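You operate a simulated robot arm through the tools that you are given. There is no shell and no other tool.

Carry out the task below with a simulated two-armed robot. There is one attempt and no reset: what you move stays moved.

Task
Turn the air on at 6 bar, set the OPEN knob to 2, then open the closed tines once.
Fine: air off and bled at the end.

It is judged by the outcome, as a careful person would: the job done as asked, and still so three seconds after it is handed in. It fails if anything else is knocked over, pushed out of place, dropped, spilled or broken.

Robot
Two 7-joint arms with fingered hands on one trunk that stands fixed in place. Base frame: the origin is at the foot of the trunk, x ahead of it, y to its left, z up. Lengths are in m, angles in rad, forces in N, time in s.
The left shoulder is at [0.07, 0.142, 1.214], the right one opposite. With the tool pointing down near the work surface each hand reaches from about 0.42 to 0.8 m from the base axis, measured 20 degrees to its own side. Payload 3.6 kg a hand.
The tool frame of a hand sits at the grasp point between the pads (the TCP): z along the fingers, y along the line on which they close. The tips reach 0.025 m beyond it. The gripper opens to 0.088 m. The gripper's body begins 0.029 m behind the TCP. The gripper is a hand of 5 fingers: y runs from the thumb to the fingers, the wrist lies at [-0.013, -0.097, -0.162] in the tool frame, and closing takes about 1.5 s.
Orientation is that of the tool frame in the base frame, as [roll, pitch, yaw] about the fixed x, y, z axes, in that order (R = Rz(yaw) Ry(pitch) Rx(roll)). With the fingers straight down and the wrist toward the robot, the tool's x, y and z point along [0, 1, 0], [1, 0, 0] and [0, 0, -1] of the base frame.

Tools
- The arms move only by the tool move_arm. It takes "left_moves", "right_moves" or both (then of equal length, played together; a hand with none holds still); each is a list of rows, each a list of 7 numbers: the turn, a rotation vector about the tool's x, y, z in rad, then the shift along the tool's x, y, z in mm, then the opening in per cent of the stroke, from 0 (shut) to 100 (fully open). In form: [[rx, ry, rz, dx, dy, dz, gripper], ...]. A call has 1 to 20 rows; each row is the pose to reach, as a shift and turn from the pose commanded when the call began, along the tool's axes at that moment. Rows are played at 5 a second. More than 0.05 m and 0.15 rad between two rows, or a gripper value outside its range, and nothing of the call is played. Where a pose cannot be reached the arm comes as near as it can. A force on the tool above 40 N (or 10 N above the force at the start of the call, whichever is more), or a blocked arm, ends the call early, and 0.2 s more pass. The fingers move at their own pace (about 0.072 m/s each) and stop on an object; they squeeze with about 31 N. The grip force told is the motor's: it shows also when the fingers shut on nothing. Time passes only in rows, and 0.2 s behind the last, so rows that repeat a pose let the fingers close. It gives the time, the measured TCP pose, the force on the tool (base axes), the opening and the grip force at its end, in the units of the frame above (readings bear some noise), with the torque about the TCP (base axes, N m) and any sound that the robot's microphone picked up, and new pictures: "views" is both (left out), scene, wrist or none (wrist: the cameras of the hands that moved).
- Cameras (640 x 400 px; columns grow to the right, rows downward): "scene" is now at [0.1307, -0.0423, 1.4487]; the picture's right is [-0.46, -0.89, 0.00], its down [-0.46, 0.24, -0.85] and it looks along [0.76, -0.39, -0.52] (base axes); focal length 271 px, centre (320, 200). "left" rides on the left gripper at [-0.059, -0.079, -0.105] in its tool frame; the picture's right is [-0.73, -0.32, 0.61], its down [0.62, -0.68, 0.38] and it looks along [0.29, 0.66, 0.70] (tool axes); focal length 234 px, centre (320, 200). "right" rides on the right gripper at [0.059, -0.079, -0.105] in its tool frame; the picture's right is [-0.73, 0.32, -0.61], its down [-0.62, -0.68, 0.38] and it looks along [-0.29, 0.66, 0.70] (tool axes); focal length 234 px, centre (320, 200). There is no depth. A picture from a camera that has moved, and an enlarged one, comes with that camera's place and axes in the base frame and with its lens.
- slide_trunk(by): slides the trunk up (or, below 0, down) by that many m; the arms and the scene camera ride with it, the base frame stays. It gives what a move gives, with no picture.
- grasp_type(shape, hand): the hand has 5 fingers and takes this shape, open, in about a second: jaw (thumb against the fingers, like two jaws); tri (thumb and two fingers); tip (a fingertip pinch); poke (one finger out to press); point (the index stretched); flat (the hand flat); cup (the hand cupped); fist (a fist). The gripper value then closes the fingers along that shape, each until it touches; the sizes above hold for jaw. It gives what a move gives, with no picture.
- turn_head(pan, tilt): turns the head with the scene camera to pan (to the left, within 1.501 rad either way) and tilt (down, from -0.506 to 1.204), counted from straight ahead of the robot. It gives what a move gives, and a new picture of the scene camera.
- inspect(camera, box): a new picture of the part [left, top, right, bottom] of that camera's present view, enlarged. It takes no simulated time.
- job_done(): hands the job in; it is judged then, once.

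Places have to be worked out from the pictures, the camera data and where the tool is seen. Open the grippers and draw the arms clear of the work before you hand the job in, unless the task says otherwise.

The tools are called after "Call:" as a command line: name --argument value ..., lists and objects as JSON in quotes. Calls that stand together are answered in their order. move_arm: Moves the arms, as the interface text tells. Its arguments: {"type":"object","properties":{"left_moves":{"type":"array","items":{"type":"array","items":{"type":"number"}}},"right_moves":{"type":"array","items":{"type":"array","items":{"type":"number"}}},"views":{"type":"string","enum":["both","scene","wrist","none"]}},"required":[]} The other tools are called the same way: slide_trunk (by) slides the trunk up or down; grasp_type (shape, hand) gives the hand a shape; turn_head (pan, tilt) turns the head that bears the scene camera; inspect (camera, box) takes an enlarged picture of a part of a camera's view; job_done () hands the job in.

At the start:

```text
clock: 0.0
left_ee_pos: [0.4723, 0.014, 1.2858]
left_ee_rot: [-3.14, 0.003, 1.573]
left_wrist_force: [-0.8, 0.0, 0.2]
left_moment: [0.04, 0.03, -0.02]
left_opening: 0.0876
left_grip_force: 0.0
left_shape: jaw
right_ee_pos: [0.3598, -0.3652, 1.2978]
right_ee_rot: [3.141, 0.0, 1.571]
right_wrist_force: [-0.2, 0.0, -0.6]
right_moment: [0.01, -0.01, -0.01]
right_opening: 0.0878
right_grip_force: 0.1
right_shape: jaw
trunk travel left (down, up): [-0.75, 0.19]
head pan, tilt: [-0.476, 0.546]
```

scene: 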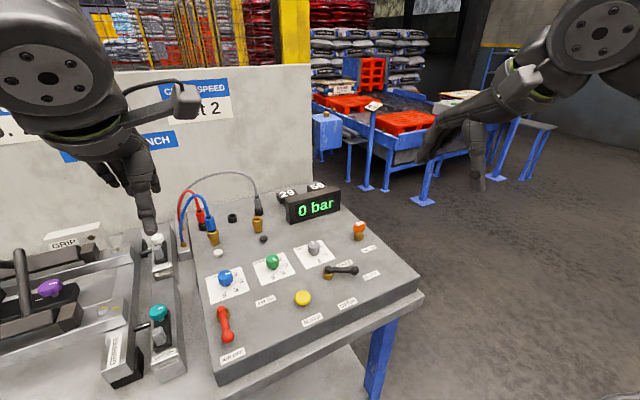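
right: 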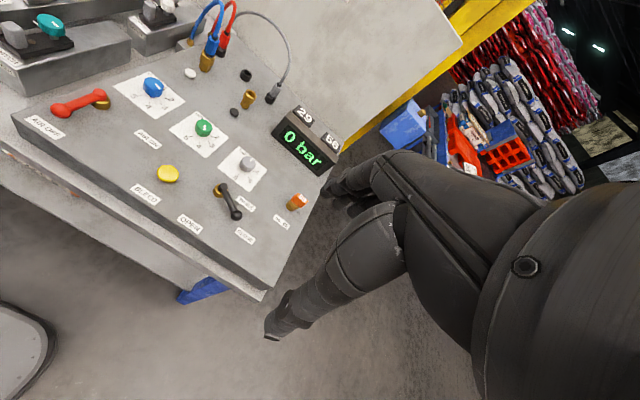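
left: 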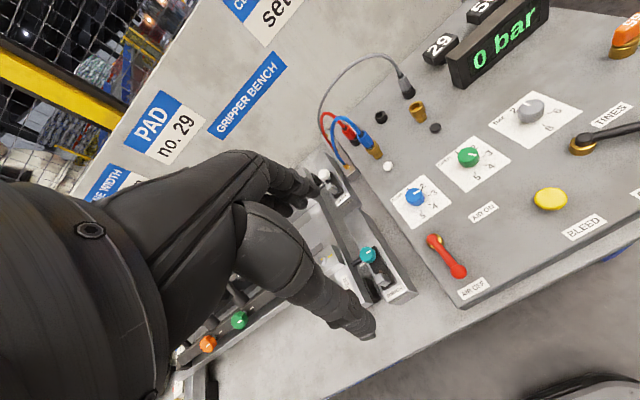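

I begin by looking closely at the panel and its surroundings before moving anything.

Call:
inspect --camera "scene" --box '[190, 220, 430, 370]'

Call:
inspect --camera "scene" --box '[0, 200, 220, 400]'

Call:
inspect --camera "left" --box '[360, 0, 640, 320]'

Call:
inspect --camera "right" --box '[0, 0, 360, 290]'

```text
2.67 times, centred on (310, 295) of scene
camera zoom: at [0.1307, -0.0423, 1.4487], right [-0.46, -0.89, 0.0], down [-0.46, 0.24, -0.85], along [0.76, -0.39, -0.52], focal length 724 px, centre (347, -53)
```

zoom: 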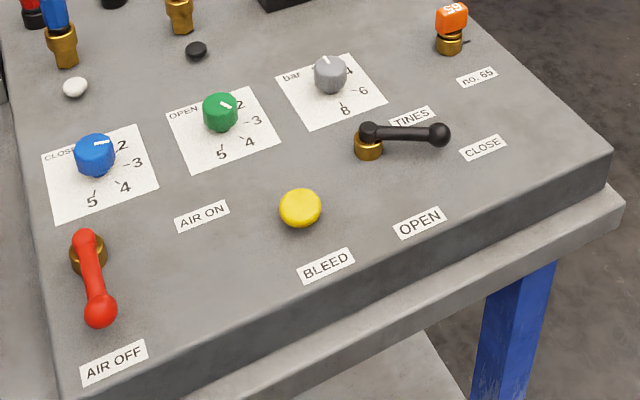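

```text
2.00 times, centred on (110, 300) of scene
camera zoom: at [0.1307, -0.0423, 1.4487], right [-0.46, -0.89, 0.0], down [-0.46, 0.24, -0.85], along [0.76, -0.39, -0.52], focal length 543 px, centre (740, 0)
```

zoom: 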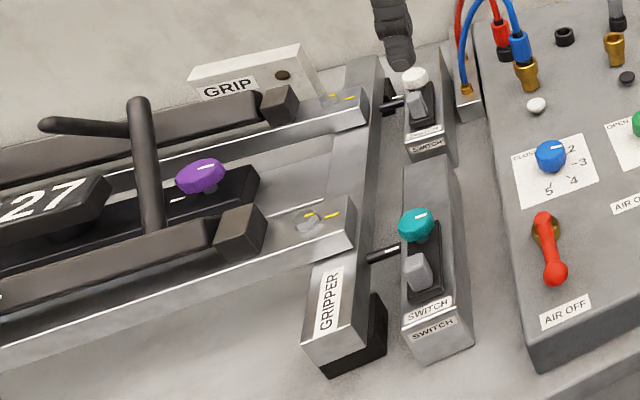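

```text
1.25 times, centred on (500, 160) of left
camera zoom: at [0.3923, -0.0457, 1.3908], right [-0.32, -0.73, -0.61], down [-0.68, 0.62, -0.38], along [0.66, 0.29, -0.7], focal length 293 px, centre (95, 250)
```

zoom: 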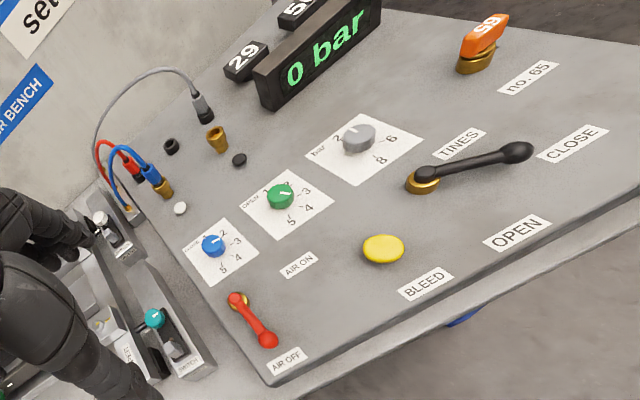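

```text
1.38 times, centred on (180, 145) of right
camera zoom: at [0.282, -0.3069, 1.4031], right [0.32, -0.73, 0.61], down [-0.68, -0.62, -0.38], along [0.66, -0.29, -0.7], focal length 323 px, centre (513, 276)
```

zoom: 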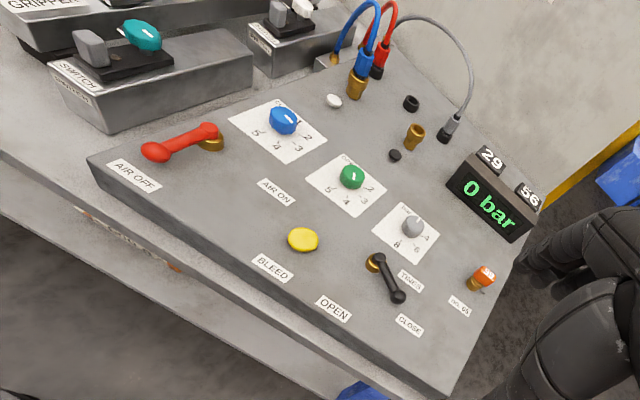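

The panel has an AIR lever (now at OFF), bar/OPEN/CLOSE knobs, a BLEED button and the TINES lever. Next I look around for the placards and the rest of the bench, by turning the head left.

Call:
turn_head --pan 0.2 --tilt 0.5

```text
clock: 1.1
left_ee_pos: [0.4722, 0.0151, 1.2847]
left_ee_rot: [3.14, 0.001, 1.572]
left_wrist_force: [0.6, 0.7, -0.3]
left_moment: [0.03, 0.02, 0.03]
left_opening: 0.0876
left_grip_force: 0.1
left_shape: jaw
right_ee_pos: [0.3606, -0.366, 1.2969]
right_ee_rot: [3.141, 0.001, 1.569]
right_wrist_force: [-0.4, 0.8, 0.5]
right_moment: [-0.03, 0.0, -0.01]
right_opening: 0.0876
right_grip_force: 0.0
right_shape: jaw
trunk travel left (down, up): [-0.75, 0.19]
head pan, tilt: [0.201, 0.499]
camera scene: at [0.1399, 0.017, 1.453], right [0.2, -0.98, 0.0], down [-0.47, -0.09, -0.88], along [0.86, 0.17, -0.48], focal length 271 px, centre (320, 200)
```

scene: 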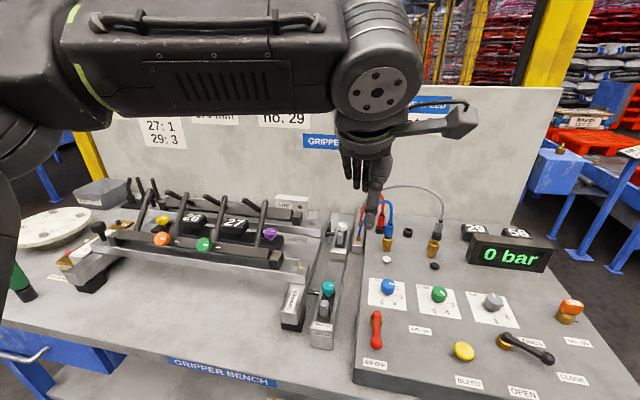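

The bench is now visible with the gripper on the left. I inspect the gripper, the signs and the hose area.

Call:
inspect --camera "scene" --box '[40, 170, 350, 360]'

Call:
inspect --camera "scene" --box '[350, 180, 600, 400]'

Call:
inspect --camera "scene" --box '[80, 90, 480, 200]'

Call:
inspect --camera "scene" --box '[350, 190, 470, 280]'

```text
2.06 times, centred on (195, 265) of scene
camera zoom: at [0.1399, 0.017, 1.453], right [0.2, -0.98, 0.0], down [-0.47, -0.09, -0.88], along [0.86, 0.17, -0.48], focal length 560 px, centre (578, 66)
```

zoom: 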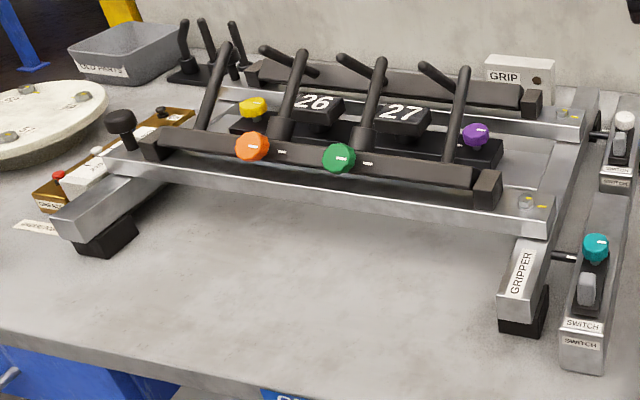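

```text
1.82 times, centred on (475, 290) of scene
camera zoom: at [0.1399, 0.017, 1.453], right [0.2, -0.98, 0.0], down [-0.47, -0.09, -0.88], along [0.86, 0.17, -0.48], focal length 493 px, centre (38, 36)
```

zoom: 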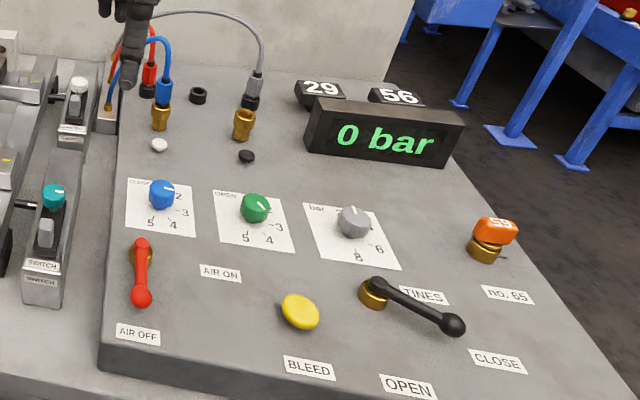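

```text
1.60 times, centred on (280, 145) of scene
camera zoom: at [0.1399, 0.017, 1.453], right [0.2, -0.98, 0.0], down [-0.47, -0.09, -0.88], along [0.86, 0.17, -0.48], focal length 434 px, centre (384, 288)
```

zoom: 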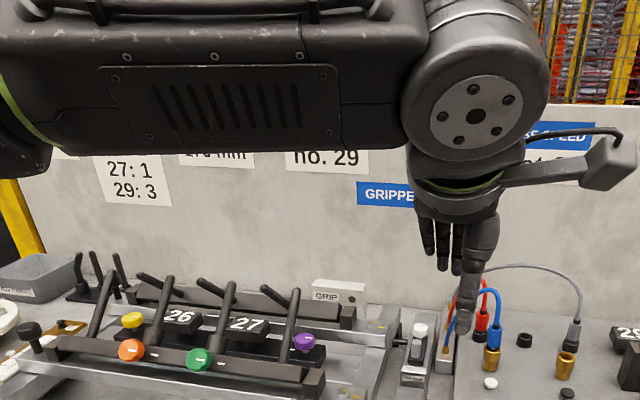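

```text
4.44 times, centred on (410, 235) of scene
camera zoom: at [0.1399, 0.017, 1.453], right [0.2, -0.98, 0.0], down [-0.47, -0.09, -0.88], along [0.86, 0.17, -0.48], focal length 1206 px, centre (-80, 44)
```

zoom: 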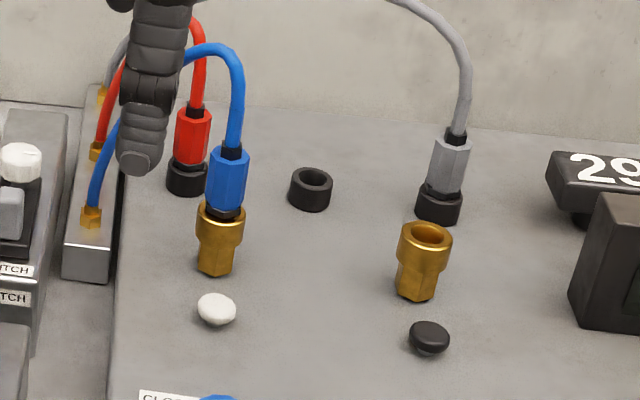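

The panel is flat at about z≈0.92 and the hoses look partly parked. I zoom further on the dials, the levers, the hoses and the orange fitting.

Call:
inspect --camera "right" --box '[120, 60, 270, 190]'

Call:
inspect --camera "right" --box '[180, 0, 330, 120]'

Call:
inspect --camera "right" --box '[120, 140, 330, 260]'

Call:
inspect --camera "left" --box '[300, 80, 460, 200]'

Call:
inspect --camera "left" --box '[480, 60, 640, 200]'

Call:
inspect --camera "left" --box '[80, 0, 320, 200]'

```text
3.08 times, centred on (195, 125) of right
camera zoom: at [0.282, -0.3069, 1.4031], right [0.32, -0.73, 0.61], down [-0.68, -0.62, -0.38], along [0.66, -0.29, -0.7], focal length 720 px, centre (705, 431)
```

zoom: 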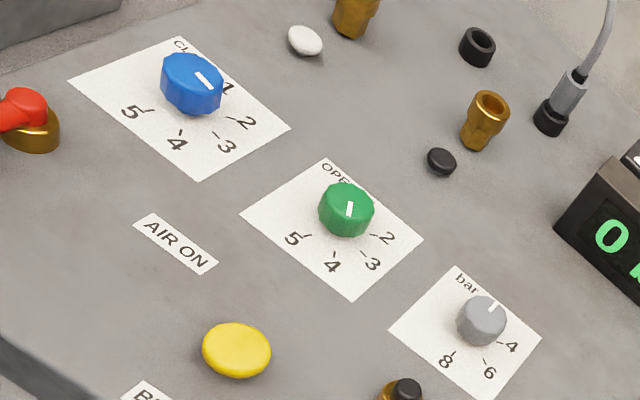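

```text
3.33 times, centred on (255, 60) of right
camera zoom: at [0.282, -0.3069, 1.4031], right [0.32, -0.73, 0.61], down [-0.68, -0.62, -0.38], along [0.66, -0.29, -0.7], focal length 781 px, centre (537, 667)
```

zoom: 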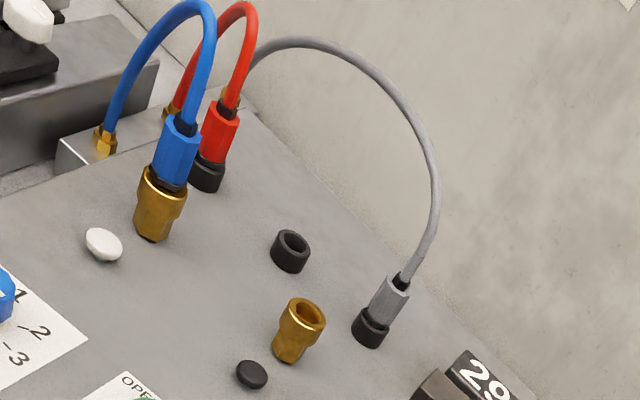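

```text
3.05 times, centred on (225, 200) of right
camera zoom: at [0.282, -0.3069, 1.4031], right [0.32, -0.73, 0.61], down [-0.68, -0.62, -0.38], along [0.66, -0.29, -0.7], focal length 714 px, centre (610, 200)
```

zoom: 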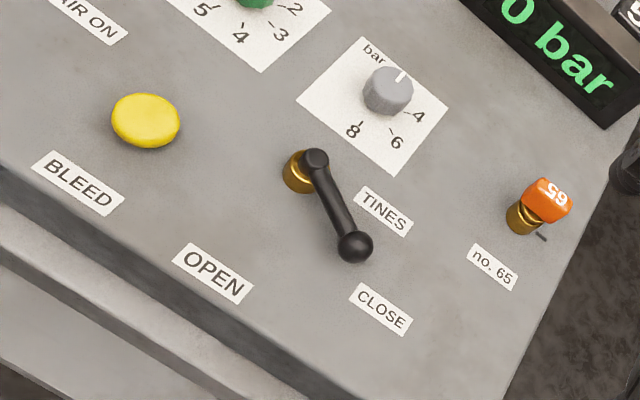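

```text
3.33 times, centred on (380, 140) of left
camera zoom: at [0.3923, -0.0457, 1.3908], right [-0.32, -0.73, -0.61], down [-0.68, 0.62, -0.38], along [0.66, 0.29, -0.7], focal length 781 px, centre (120, 400)
```

zoom: 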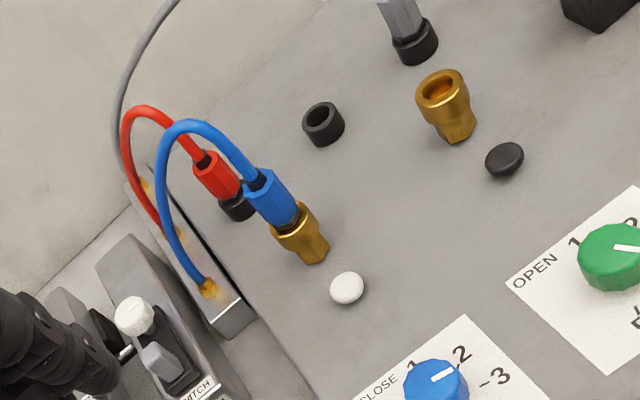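

```text
2.86 times, centred on (560, 130) of left
camera zoom: at [0.3923, -0.0457, 1.3908], right [-0.32, -0.73, -0.61], down [-0.68, 0.62, -0.38], along [0.66, 0.29, -0.7], focal length 669 px, centre (-366, 400)
```

zoom: 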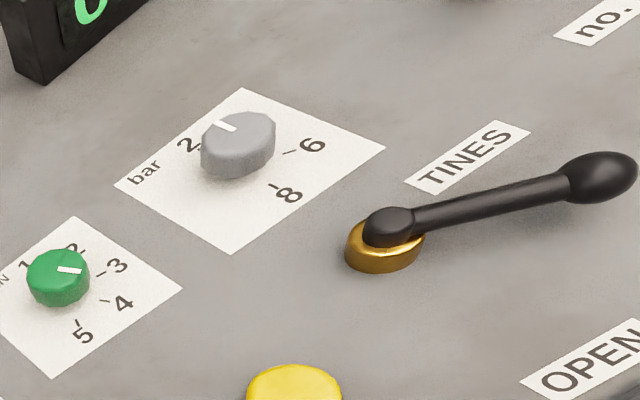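

```text
2.00 times, centred on (200, 100) of left
camera zoom: at [0.3923, -0.0457, 1.3908], right [-0.32, -0.73, -0.61], down [-0.68, 0.62, -0.38], along [0.66, 0.29, -0.7], focal length 468 px, centre (560, 400)
```

zoom: 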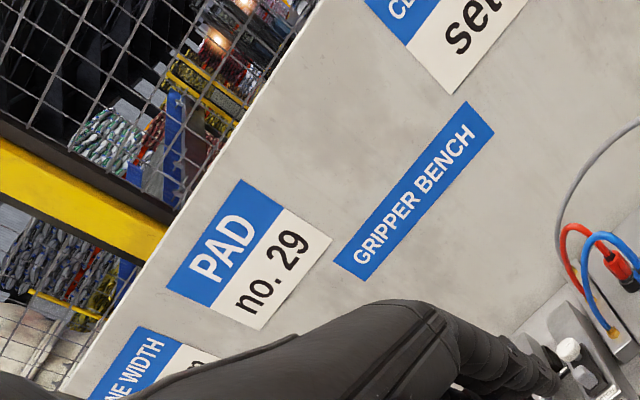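

Dials: bar 2-4-6-8 at 60° steps clockwise with 8 toward the robot, OPEN 1-5 at 50° steps. I now zoom on the gripper and the left end of the bench.

Call:
inspect --camera "scene" --box '[90, 180, 210, 260]'

Call:
inspect --camera "scene" --box '[190, 180, 350, 290]'

Call:
inspect --camera "scene" --box '[40, 200, 140, 300]'

Call:
inspect --camera "scene" --box '[270, 200, 380, 360]'

Call:
inspect --camera "scene" --box '[420, 270, 520, 340]'

```text
5.00 times, centred on (150, 220) of scene
camera zoom: at [0.1399, 0.017, 1.453], right [0.2, -0.98, 0.0], down [-0.47, -0.09, -0.88], along [0.86, 0.17, -0.48], focal length 1356 px, centre (1170, 100)
```

zoom: 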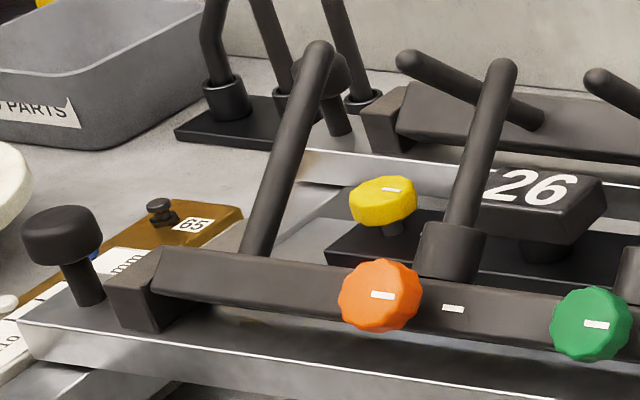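

```text
3.64 times, centred on (270, 235) of scene
camera zoom: at [0.1399, 0.017, 1.453], right [0.2, -0.98, 0.0], down [-0.47, -0.09, -0.88], along [0.86, 0.17, -0.48], focal length 986 px, centre (502, 73)
```

zoom: 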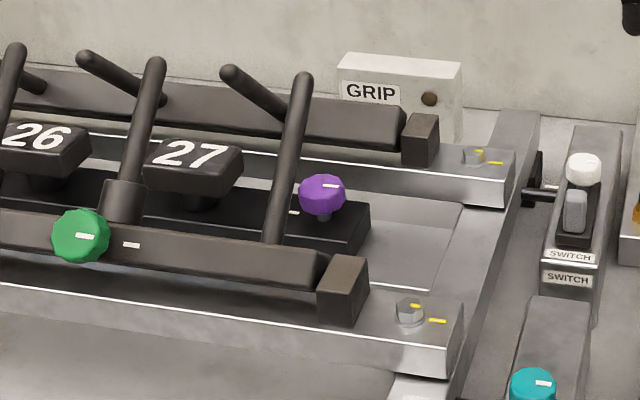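

```text
4.00 times, centred on (90, 250) of scene
camera zoom: at [0.1399, 0.017, 1.453], right [0.2, -0.98, 0.0], down [-0.47, -0.09, -0.88], along [0.86, 0.17, -0.48], focal length 1085 px, centre (1240, 0)
```

zoom: 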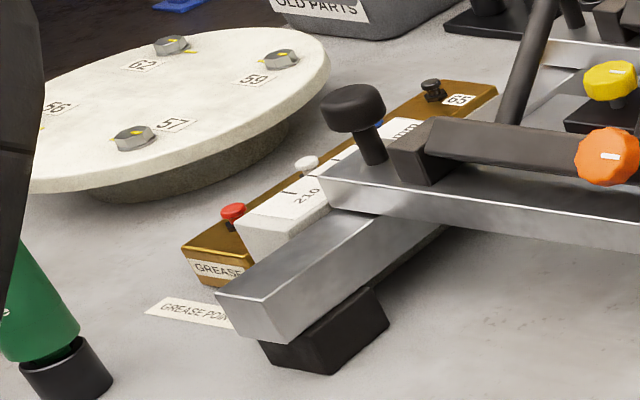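

```text
2.50 times, centred on (325, 280) of scene
camera zoom: at [0.1399, 0.017, 1.453], right [0.2, -0.98, 0.0], down [-0.47, -0.09, -0.88], along [0.86, 0.17, -0.48], focal length 678 px, centre (308, 0)
```

zoom: 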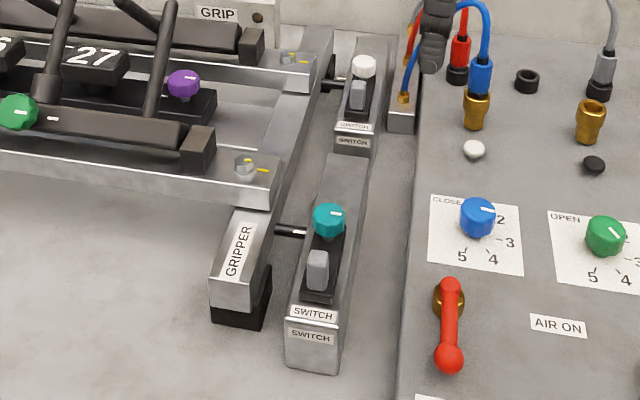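

```text
5.71 times, centred on (470, 305) of scene
camera zoom: at [0.1399, 0.017, 1.453], right [0.2, -0.98, 0.0], down [-0.47, -0.09, -0.88], along [0.86, 0.17, -0.48], focal length 1550 px, centre (-537, -400)
```

zoom: 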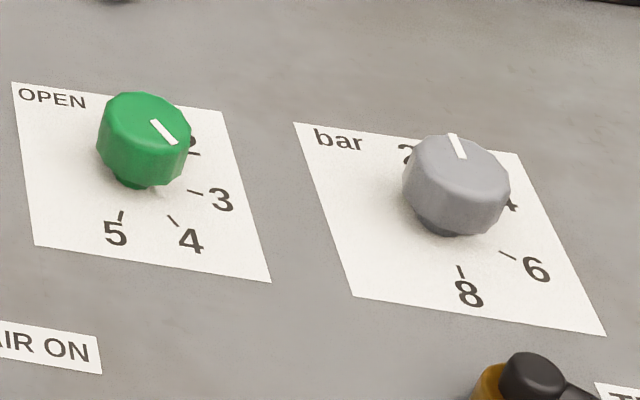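

I have the layout: bar knob ≈(0.655,-0.29), OPEN knob ≈(0.655,-0.17), both about 25 mm tall. I bring the right hand high over the bar knob and turn the head back to watch it.

Call:
move_arm --right_moves '[[0, 0, 0, 15, 45, 0, 100], [0, 0, 0, 30, 90, 0, 100], [0, 0, 0, 45, 135, 10, 100], [0, 0, 0, 60, 180, 30, 100], [0, 0, 0, 75, 225, 60, 100], [0, 0, 0, 75, 260, 100, 100], [0, 0, 0, 75, 285, 140, 100], [0, 0, 0, 75, 295, 180, 100], [0, 0, 0, 75, 295, 220, 100], [0, 0, 0, 75, 295, 240, 100]]' --views "none"

Call:
turn_head --pan -0.4 --tilt 0.62

```text
refused: row 4 steps farther than a row can; nothing moved
```

```text
clock: 2.0
left_ee_pos: [0.4729, 0.0148, 1.2865]
left_ee_rot: [3.141, 0.001, 1.571]
left_wrist_force: [0.5, 0.1, -0.5]
left_moment: [-0.03, 0.0, 0.03]
left_opening: 0.088
left_grip_force: 0.1
left_shape: jaw
right_ee_pos: [0.3602, -0.3647, 1.2983]
right_ee_rot: [3.141, 0.001, 1.569]
right_wrist_force: [-0.7, -0.2, 0.2]
right_moment: [0.04, -0.02, 0.0]
right_opening: 0.0878
right_grip_force: 0.1
right_shape: jaw
trunk travel left (down, up): [-0.75, 0.19]
head pan, tilt: [-0.4, 0.62]
camera scene: at [0.1316, -0.0351, 1.4422], right [-0.39, -0.92, 0.0], down [-0.54, 0.23, -0.81], along [0.75, -0.32, -0.58], focal length 271 px, centre (320, 200)
```

scene: 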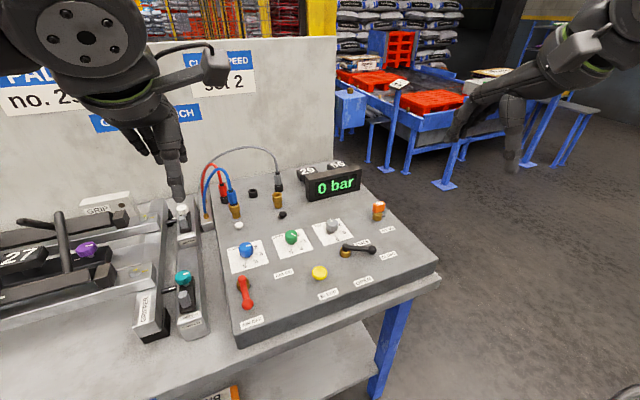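

A row stepped more than 50 mm, so nothing moved. I resend it with smaller steps.

Call:
move_arm --right_moves '[[0, 0, 0, 10, 40, 0, 100], [0, 0, 0, 20, 80, 10, 100], [0, 0, 0, 30, 120, 25, 100], [0, 0, 0, 40, 160, 40, 100], [0, 0, 0, 50, 200, 55, 100], [0, 0, 0, 60, 235, 80, 100], [0, 0, 0, 70, 265, 110, 100], [0, 0, 0, 75, 285, 145, 100], [0, 0, 0, 75, 295, 185, 100], [0, 0, 0, 75, 295, 210, 100]]' --views "both"

```text
clock: 4.2
left_ee_pos: [0.4725, 0.0148, 1.2859]
left_ee_rot: [-3.141, 0.0, 1.572]
left_wrist_force: [-0.3, -0.3, 0.2]
left_moment: [0.03, 0.0, 0.02]
left_opening: 0.0878
left_grip_force: 0.1
left_shape: jaw
right_ee_pos: [0.6561, -0.2916, 1.0865]
right_ee_rot: [3.14, 0.0, 1.572]
right_wrist_force: [-0.6, 0.0, 0.2]
right_moment: [0.01, -0.02, -0.02]
right_opening: 0.0874
right_grip_force: 0.0
right_shape: jaw
trunk travel left (down, up): [-0.75, 0.19]
head pan, tilt: [-0.4, 0.62]
camera scene: at [0.1321, -0.0354, 1.4422], right [-0.39, -0.92, 0.0], down [-0.54, 0.23, -0.81], along [0.75, -0.32, -0.58], focal length 271 px, centre (320, 200)
camera right: at [0.5782, -0.233, 1.1926], right [0.32, -0.73, 0.61], down [-0.68, -0.62, -0.38], along [0.66, -0.29, -0.7], focal length 234 px, centre (320, 200)
```

scene: 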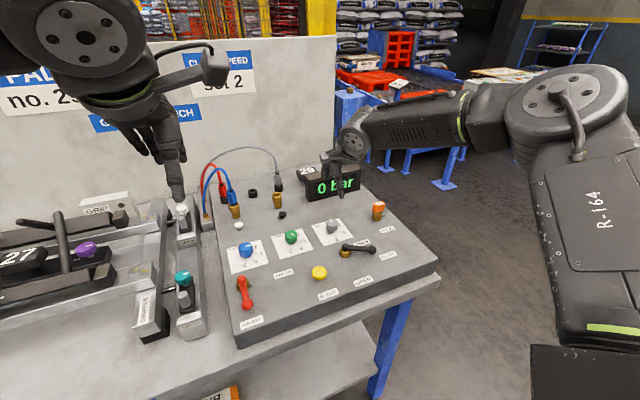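
right: 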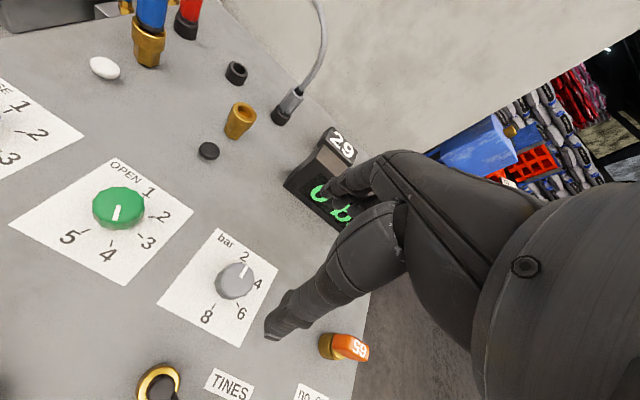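

The right hand hovers at z≈1.09 over the bar knob, and this wrist view shows the dials well. I zoom in to fix knob centres and pointer angles.

Call:
inspect --camera "right" --box '[150, 220, 290, 350]'

Call:
inspect --camera "right" --box '[0, 140, 200, 300]'

Call:
inspect --camera "scene" --box '[220, 190, 410, 320]'

Call:
inspect --camera "scene" --box '[300, 110, 400, 200]'

```text
3.08 times, centred on (220, 285) of right
camera zoom: at [0.5782, -0.233, 1.1926], right [0.32, -0.73, 0.61], down [-0.68, -0.62, -0.38], along [0.66, -0.29, -0.7], focal length 720 px, centre (628, -62)
```

zoom: 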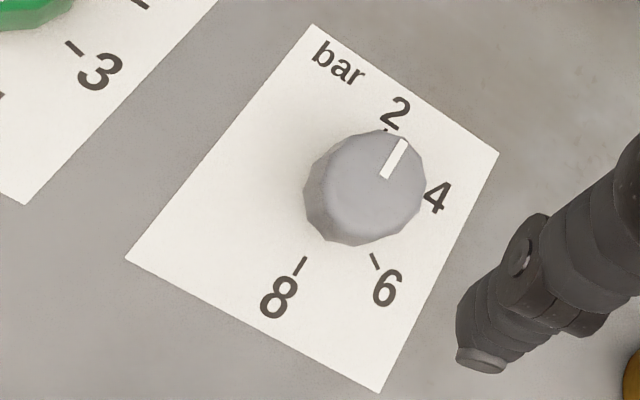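

```text
2.50 times, centred on (100, 220) of right
camera zoom: at [0.5782, -0.233, 1.1926], right [0.32, -0.73, 0.61], down [-0.68, -0.62, -0.38], along [0.66, -0.29, -0.7], focal length 585 px, centre (870, 150)
```

zoom: 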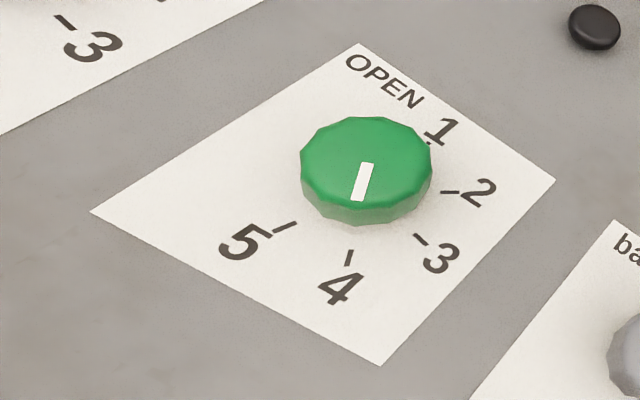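

```text
3.08 times, centred on (315, 255) of scene
camera zoom: at [0.1321, -0.0354, 1.4422], right [-0.39, -0.92, 0.0], down [-0.54, 0.23, -0.81], along [0.75, -0.32, -0.58], focal length 835 px, centre (335, 31)
```

zoom: 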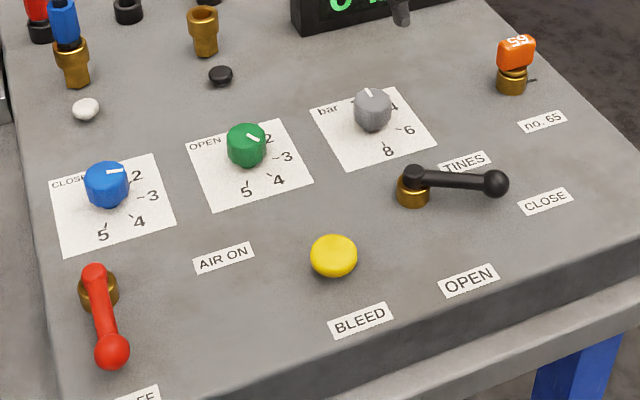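

```text
4.44 times, centred on (350, 155) of scene
camera zoom: at [0.1321, -0.0354, 1.4422], right [-0.39, -0.92, 0.0], down [-0.54, 0.23, -0.81], along [0.75, -0.32, -0.58], focal length 1206 px, centre (187, 400)
```

zoom: 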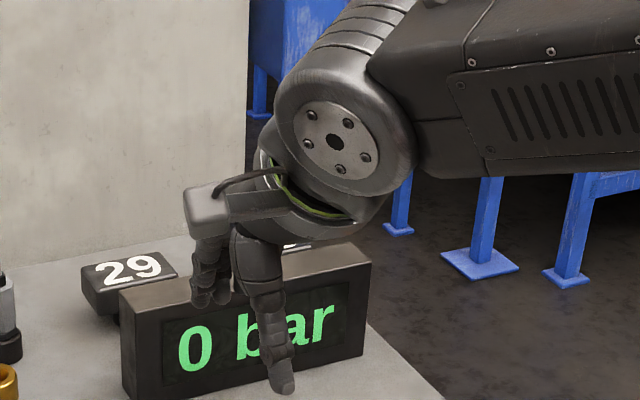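

Bar knob: centre ≈(0.651,-0.290), pointer at 2. OPEN knob: centre ≈(0.651,-0.170), pointer at 4. I try the tri shape in the air and look at how the fingers sit.

Call:
grasp_type --hand "right" --shape "tri"

Call:
inspect --camera "right" --box '[160, 100, 480, 400]'

Call:
inspect --camera "scene" --box '[300, 110, 400, 200]'

```text
clock: 5.2
left_ee_pos: [0.473, 0.0147, 1.2852]
left_ee_rot: [-3.141, 0.002, 1.572]
left_wrist_force: [0.1, 0.4, -0.5]
left_moment: [0.01, -0.01, 0.05]
left_opening: 0.0878
left_grip_force: 0.1
left_shape: jaw
right_ee_pos: [0.6557, -0.2902, 1.0877]
right_ee_rot: [3.142, -0.001, 1.572]
right_wrist_force: [0.4, -0.6, 0.1]
right_moment: [0.03, 0.01, 0.0]
right_opening: 0.0877
right_grip_force: 0.1
right_shape: tri
trunk travel left (down, up): [-0.75, 0.19]
head pan, tilt: [-0.4, 0.62]
```

```text
1.33 times, centred on (320, 250) of right
camera zoom: at [0.5778, -0.233, 1.1932], right [0.32, -0.73, 0.61], down [-0.68, -0.62, -0.38], along [0.66, -0.29, -0.7], focal length 312 px, centre (320, 133)
```

zoom: 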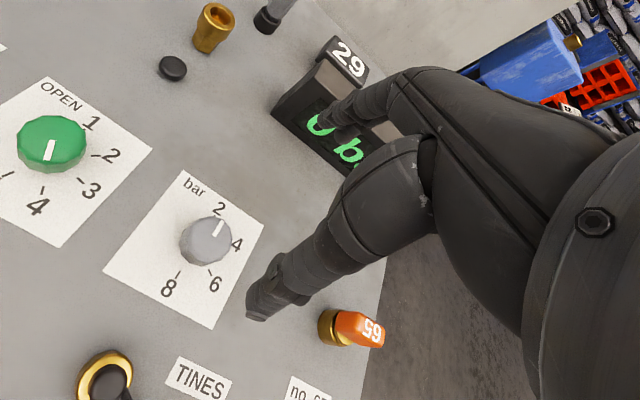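

```text
4.44 times, centred on (350, 155) of scene
camera zoom: at [0.1317, -0.0351, 1.4422], right [-0.39, -0.92, 0.0], down [-0.54, 0.23, -0.81], along [0.75, -0.32, -0.58], focal length 1206 px, centre (187, 400)
```

zoom: 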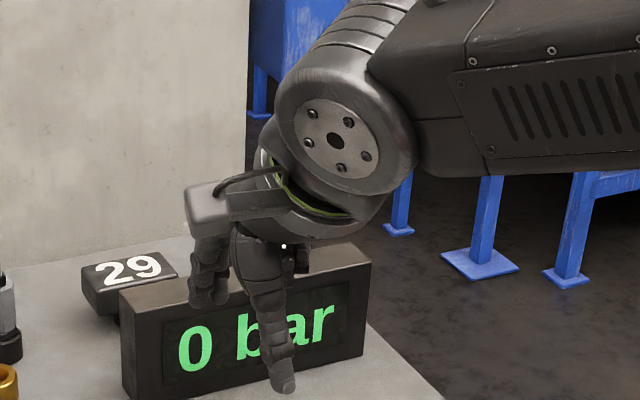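

The tri shape keeps the thumb and index opposed at the same grasp point. I rotate the hand 60° counter-clockwise in the air over the bar knob so it can then turn the knob 120° clockwise in one grip.

Call:
move_arm --right_moves '[[0, 0, -0.14, 0, -2, 0, 100], [0, 0, -0.28, 0, -4, 0, 100], [0, 0, -0.42, 0, -4, 0, 100], [0, 0, -0.56, 0, -4, 10, 100], [0, 0, -0.7, 0, -4, 20, 100], [0, 0, -0.84, 0, -4, 30, 100], [0, 0, -0.98, 0, -4, 40, 100], [0, 0, -1.05, 0, -4, 50, 100], [0, 0, -1.05, 0, -4, 55, 100]]' --views "both"

```text
clock: 7.2
left_ee_pos: [0.4731, 0.0146, 1.2841]
left_ee_rot: [-3.141, 0.003, 1.573]
left_wrist_force: [-0.5, -0.9, 0.6]
left_moment: [-0.02, 0.0, 0.01]
left_opening: 0.0875
left_grip_force: 0.0
left_shape: jaw
right_ee_pos: [0.6279, -0.2856, 1.0449]
right_ee_rot: [-3.139, 0.002, 2.621]
right_wrist_force: [0.8, 0.4, 0.2]
right_moment: [-0.02, -0.02, -0.01]
right_opening: 0.0878
right_grip_force: 0.0
right_shape: tri
right hand out of reach, approached as far as the arm can: row 7, 8, 9
trunk travel left (down, up): [-0.75, 0.19]
head pan, tilt: [-0.4, 0.62]
camera scene: at [0.1322, -0.0349, 1.4422], right [-0.39, -0.92, 0.0], down [-0.54, 0.23, -0.81], along [0.75, -0.32, -0.58], focal length 271 px, centre (320, 200)
camera right: at [0.5375, -0.3245, 1.1507], right [0.79, -0.08, 0.61], down [0.2, -0.9, -0.38], along [0.58, 0.42, -0.7], focal length 234 px, centre (320, 200)
```

scene: 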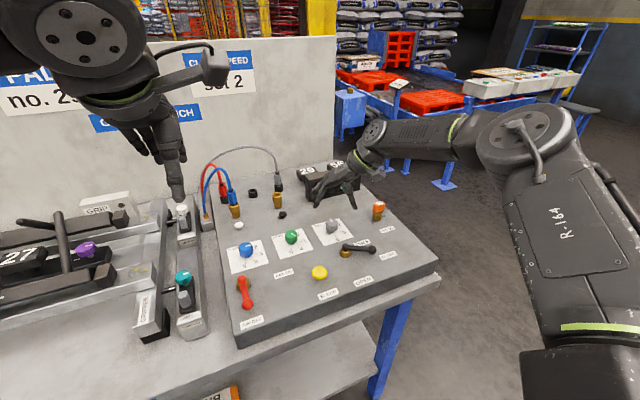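
right: 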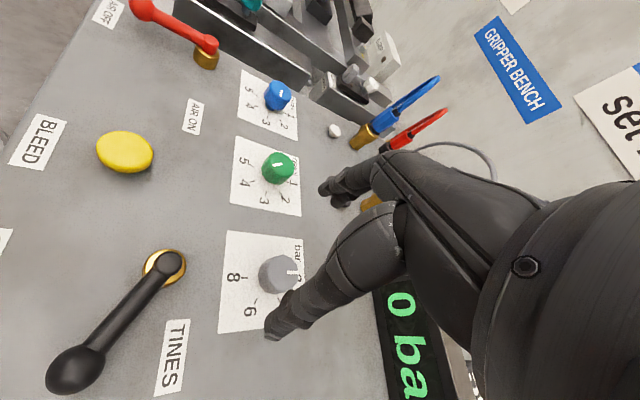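

At −60° the arm runs short of reach (TCP at x=0.628). I turn back and test the clockwise side instead, still in the air.

Call:
move_arm --right_moves '[[0, 0, 0.14, 0, 0, 0, 100], [0, 0, 0.28, 0, 0, 0, 100], [0, 0, 0.42, 0, 0, 0, 100], [0, 0, 0.56, 0, 0, 0, 100], [0, 0, 0.7, 0, 0, 0, 100], [0, 0, 0.84, 0, 0, 0, 100], [0, 0, 0.98, 0, 0, 0, 100], [0, 0, 1.05, 0, 0, 0, 100], [0, 0, 1.05, 0, 0, 0, 100]]' --views "none"

```text
clock: 9.2
left_ee_pos: [0.4735, 0.0145, 1.2866]
left_ee_rot: [-3.142, 0.002, 1.572]
left_wrist_force: [0.3, 0.6, 0.6]
left_moment: [-0.01, 0.0, 0.0]
left_opening: 0.0876
left_grip_force: 0.1
left_shape: jaw
right_ee_pos: [0.6276, -0.2854, 1.0463]
right_ee_rot: [-3.14, 0.002, 1.571]
right_wrist_force: [0.6, 0.0, -0.7]
right_moment: [0.02, -0.01, 0.0]
right_opening: 0.0879
right_grip_force: 0.1
right_shape: tri
trunk travel left (down, up): [-0.75, 0.19]
head pan, tilt: [-0.4, 0.62]
```

The commanded pose follows the reached one, now at (0.628,-0.285,1.046). I centre over the bar knob and test the clockwise turn up to about +90°.

Call:
move_arm --right_moves '[[0, 0, 0.0, -4.6, 23.4, 0, 100], [0, 0, 0.14, -4.6, 23.4, 0, 100], [0, 0, 0.28, -4.6, 23.4, 0, 100], [0, 0, 0.42, -4.6, 23.4, 0, 100], [0, 0, 0.56, -4.6, 23.4, 0, 100], [0, 0, 0.7, -4.6, 23.4, 0, 100], [0, 0, 0.84, -4.6, 23.4, 0, 100], [0, 0, 0.98, -4.6, 23.4, 0, 100], [0, 0, 1.12, -4.6, 23.4, 0, 100], [0, 0, 1.26, -4.6, 23.4, 0, 100], [0, 0, 1.4, -4.6, 23.4, 0, 100], [0, 0, 1.55, -4.6, 23.4, 0, 100], [0, 0, 1.55, -4.6, 23.4, 0, 100]]' --views "both"

```text
clock: 11.9
left_ee_pos: [0.4724, 0.0149, 1.2857]
left_ee_rot: [-3.141, 0.0, 1.573]
left_wrist_force: [0.5, 0.1, 0.2]
left_moment: [0.01, -0.01, 0.01]
left_opening: 0.0877
left_grip_force: 0.0
left_shape: jaw
right_ee_pos: [0.586, -0.3649, 1.0132]
right_ee_rot: [-3.138, -0.005, 0.02]
right_wrist_force: [0.1, -1.3, -0.1]
right_moment: [0.04, 0.01, 0.03]
right_opening: 0.0875
right_grip_force: 0.0
right_shape: tri
right hand out of reach, approached as far as the arm can: row 7, 8, 9, 10, 11, 12, 13
trunk travel left (down, up): [-0.75, 0.19]
head pan, tilt: [-0.4, 0.62]
camera scene: at [0.1317, -0.0351, 1.4422], right [-0.39, -0.92, 0.0], down [-0.54, 0.23, -0.81], along [0.75, -0.32, -0.58], focal length 271 px, centre (320, 200)
camera right: at [0.6434, -0.2858, 1.119], right [-0.72, -0.34, 0.6], down [-0.64, 0.67, -0.38], along [-0.27, -0.66, -0.7], focal length 234 px, centre (320, 200)
```

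scene: 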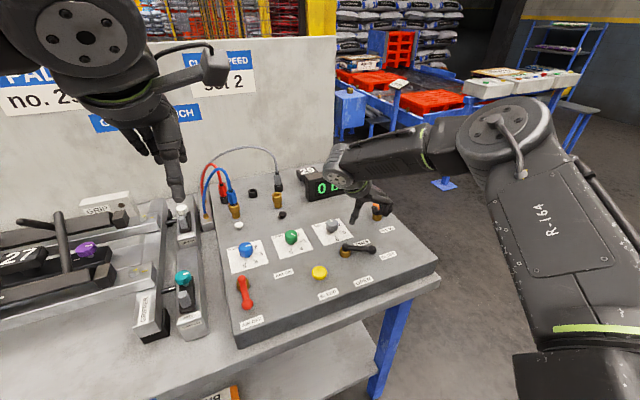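
right: 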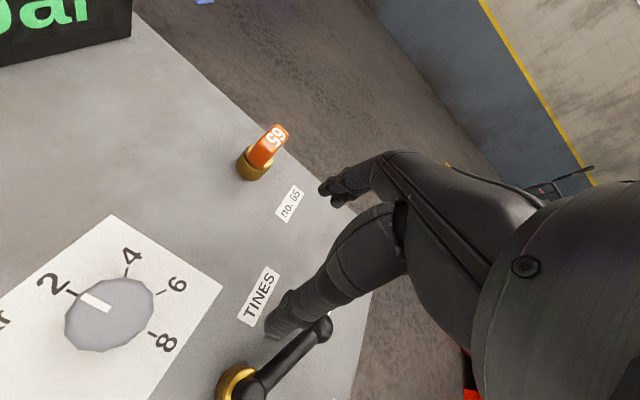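

Clockwise reach ends near +40° and counter-clockwise near −48°, so I'll turn each knob in two grips. I bring the hand back over the bar knob at φ=−25°.

Call:
move_arm --right_moves '[[0, 0, -0.14, 5, -18, -7, 100], [0, 0, -0.28, 15, -36, -7, 100], [0, 0, -0.42, 30, -55, -7, 100], [0, 0, -0.56, 48, -70, -7, 100], [0, 0, -0.7, 60, -73.7, -7, 100], [0, 0, -0.84, 66.5, -73.7, -7, 100], [0, 0, -0.98, 66.5, -73.7, -7, 100], [0, 0, -1.12, 66.5, -73.7, -7, 100], [0, 0, -1.26, 66.5, -73.7, -7, 100], [0, 0, -1.4, 66.5, -73.7, -7, 100], [0, 0, -1.54, 66.5, -73.7, -7, 100], [0, 0, -1.68, 66.5, -73.7, -7, 100], [0, 0, -1.82, 66.5, -73.7, -7, 100], [0, 0, -1.96, 66.5, -73.7, -7, 100], [0, 0, -1.987, 66.5, -73.7, -7, 100], [0, 0, -1.987, 66.5, -73.7, -7, 100]]' --views "both"

```text
clock: 15.3
left_ee_pos: [0.4727, 0.0139, 1.2854]
left_ee_rot: [3.141, 0.002, 1.573]
left_wrist_force: [0.2, -0.2, -0.5]
left_moment: [-0.03, 0.02, -0.03]
left_opening: 0.0877
left_grip_force: 0.1
left_shape: jaw
right_ee_pos: [0.651, -0.289, 1.0211]
right_ee_rot: [3.141, -0.001, 2.007]
right_wrist_force: [0.0, 0.2, 0.2]
right_moment: [0.04, -0.01, 0.01]
right_opening: 0.0879
right_grip_force: 0.1
right_shape: tri
right hand out of reach, approached as far as the arm can: row 3, 4, 5, 6
trunk travel left (down, up): [-0.75, 0.19]
head pan, tilt: [-0.4, 0.62]
camera scene: at [0.1317, -0.0352, 1.4422], right [-0.39, -0.92, 0.0], down [-0.54, 0.23, -0.81], along [0.75, -0.32, -0.58], focal length 271 px, centre (320, 200)
camera right: at [0.5549, -0.2704, 1.1265], right [0.6, -0.52, 0.61], down [-0.35, -0.85, -0.38], along [0.72, 0.02, -0.7], focal length 234 px, centre (320, 200)
```

scene: 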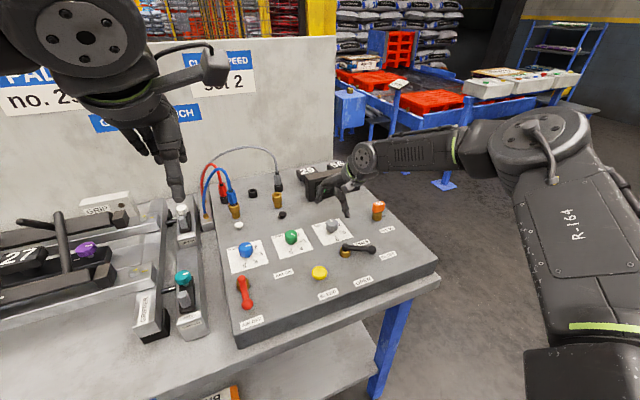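
right: 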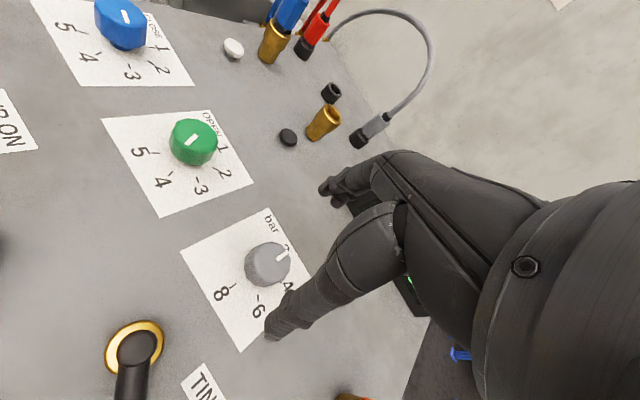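

The hand is centred above the bar knob. I lower it in steps to TCP z≈0.957 with the fingers open, then check alignment.

Call:
move_arm --right_moves '[[0, 0, 0, 0, 0, 15, 100], [0, 0, 0, 0, 0, 30, 100], [0, 0, 0, 0, 0, 45, 100], [0, 0, 0, 0, 0, 55, 100], [0, 0, 0, 0, 0, 64, 100], [0, 0, 0, 0, 0, 64, 100]]' --views "both"

Call:
inspect --camera "scene" --box '[290, 160, 410, 270]'

```text
clock: 16.8
left_ee_pos: [0.473, 0.0142, 1.2842]
left_ee_rot: [-3.141, 0.001, 1.574]
left_wrist_force: [0.2, -0.1, -0.1]
left_moment: [-0.03, -0.01, -0.01]
left_opening: 0.088
left_grip_force: 0.1
left_shape: jaw
right_ee_pos: [0.6411, -0.2918, 0.9639]
right_ee_rot: [-3.141, 0.002, 2.008]
right_wrist_force: [0.5, -0.4, 0.0]
right_moment: [-0.01, 0.0, 0.03]
right_opening: 0.0879
right_grip_force: 0.0
right_shape: tri
right hand out of reach, approached as far as the arm can: row 4, 5, 6
trunk travel left (down, up): [-0.75, 0.19]
head pan, tilt: [-0.4, 0.62]
camera scene: at [0.1318, -0.035, 1.4422], right [-0.39, -0.92, 0.0], down [-0.54, 0.23, -0.81], along [0.75, -0.32, -0.58], focal length 271 px, centre (320, 200)
camera right: at [0.5461, -0.2714, 1.0692], right [0.6, -0.52, 0.61], down [-0.35, -0.85, -0.38], along [0.72, 0.01, -0.7], focal length 234 px, centre (320, 200)
```

scene: 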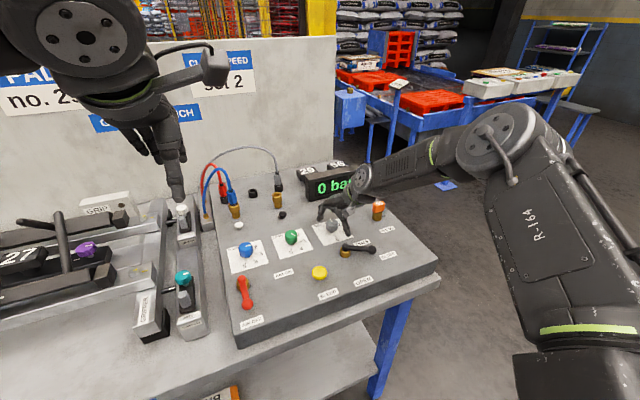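
right: 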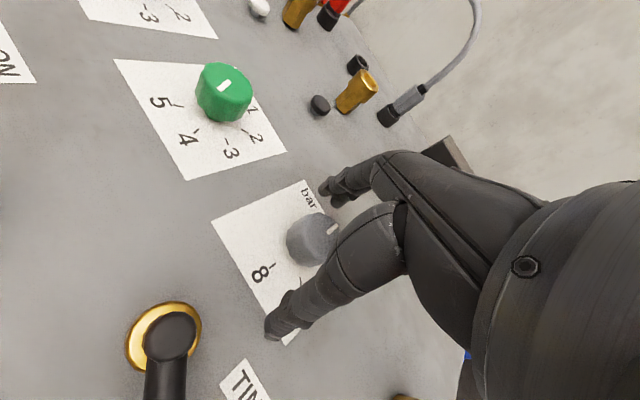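

```text
3.64 times, centred on (350, 215) of scene
camera zoom: at [0.1318, -0.035, 1.4422], right [-0.39, -0.92, 0.0], down [-0.54, 0.23, -0.81], along [0.75, -0.32, -0.58], focal length 986 px, centre (211, 146)
```

zoom: 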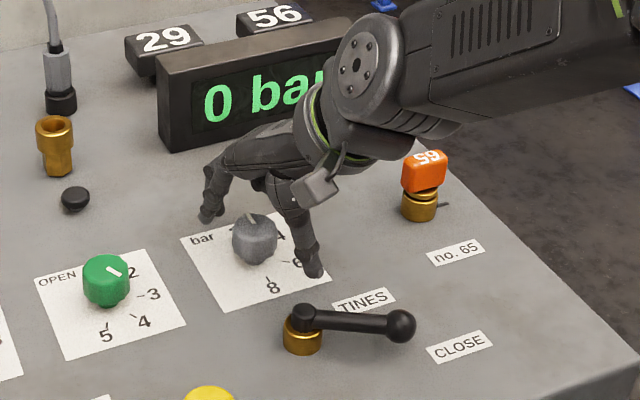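

Low down the reach is short (TCP stopped at 0.641, 0.964). Lowering the trunk should help: I raise the right hand clear first, then slide the trunk down 0.15 m.

Call:
move_arm --right_moves '[[0, 0, 0, 0, 0, -40, 100], [0, 0, 0, 0, 0, -80, 100], [0, 0, 0, 0, 0, -120, 100], [0, 0, 0, 0, 0, -160, 100], [0, 0, 0, 0, 0, -190, 100], [0, 0, 0, 0, 0, -190, 100]]' --views "none"

Call:
slide_trunk --by -0.15

```text
clock: 18.1
left_ee_pos: [0.4738, 0.0142, 1.2859]
left_ee_rot: [-3.142, 0.0, 1.572]
left_wrist_force: [-0.1, -0.6, 0.2]
left_moment: [0.02, 0.02, -0.01]
left_opening: 0.0877
left_grip_force: 0.0
left_shape: jaw
right_ee_pos: [0.642, -0.2916, 1.1525]
right_ee_rot: [-3.141, -0.001, 2.008]
right_wrist_force: [-1.4, 0.5, -0.5]
right_moment: [-0.01, -0.02, 0.02]
right_opening: 0.0876
right_grip_force: 0.2
right_shape: tri
trunk travel left (down, up): [-0.75, 0.19]
head pan, tilt: [-0.4, 0.62]
```

```text
clock: 19.9
left_ee_pos: [0.4736, 0.0133, 1.1351]
left_ee_rot: [3.141, 0.003, 1.571]
left_wrist_force: [0.1, -0.5, 1.0]
left_moment: [-0.01, -0.01, 0.0]
left_opening: 0.0875
left_grip_force: 0.2
left_shape: jaw
right_ee_pos: [0.6422, -0.2916, 1.0041]
right_ee_rot: [-3.14, -0.001, 2.008]
right_wrist_force: [-0.6, -0.2, -1.0]
right_moment: [-0.01, 0.02, 0.03]
right_opening: 0.0879
right_grip_force: 0.0
right_shape: tri
trunk travel left (down, up): [-0.6, 0.34]
head pan, tilt: [-0.4, 0.62]
```

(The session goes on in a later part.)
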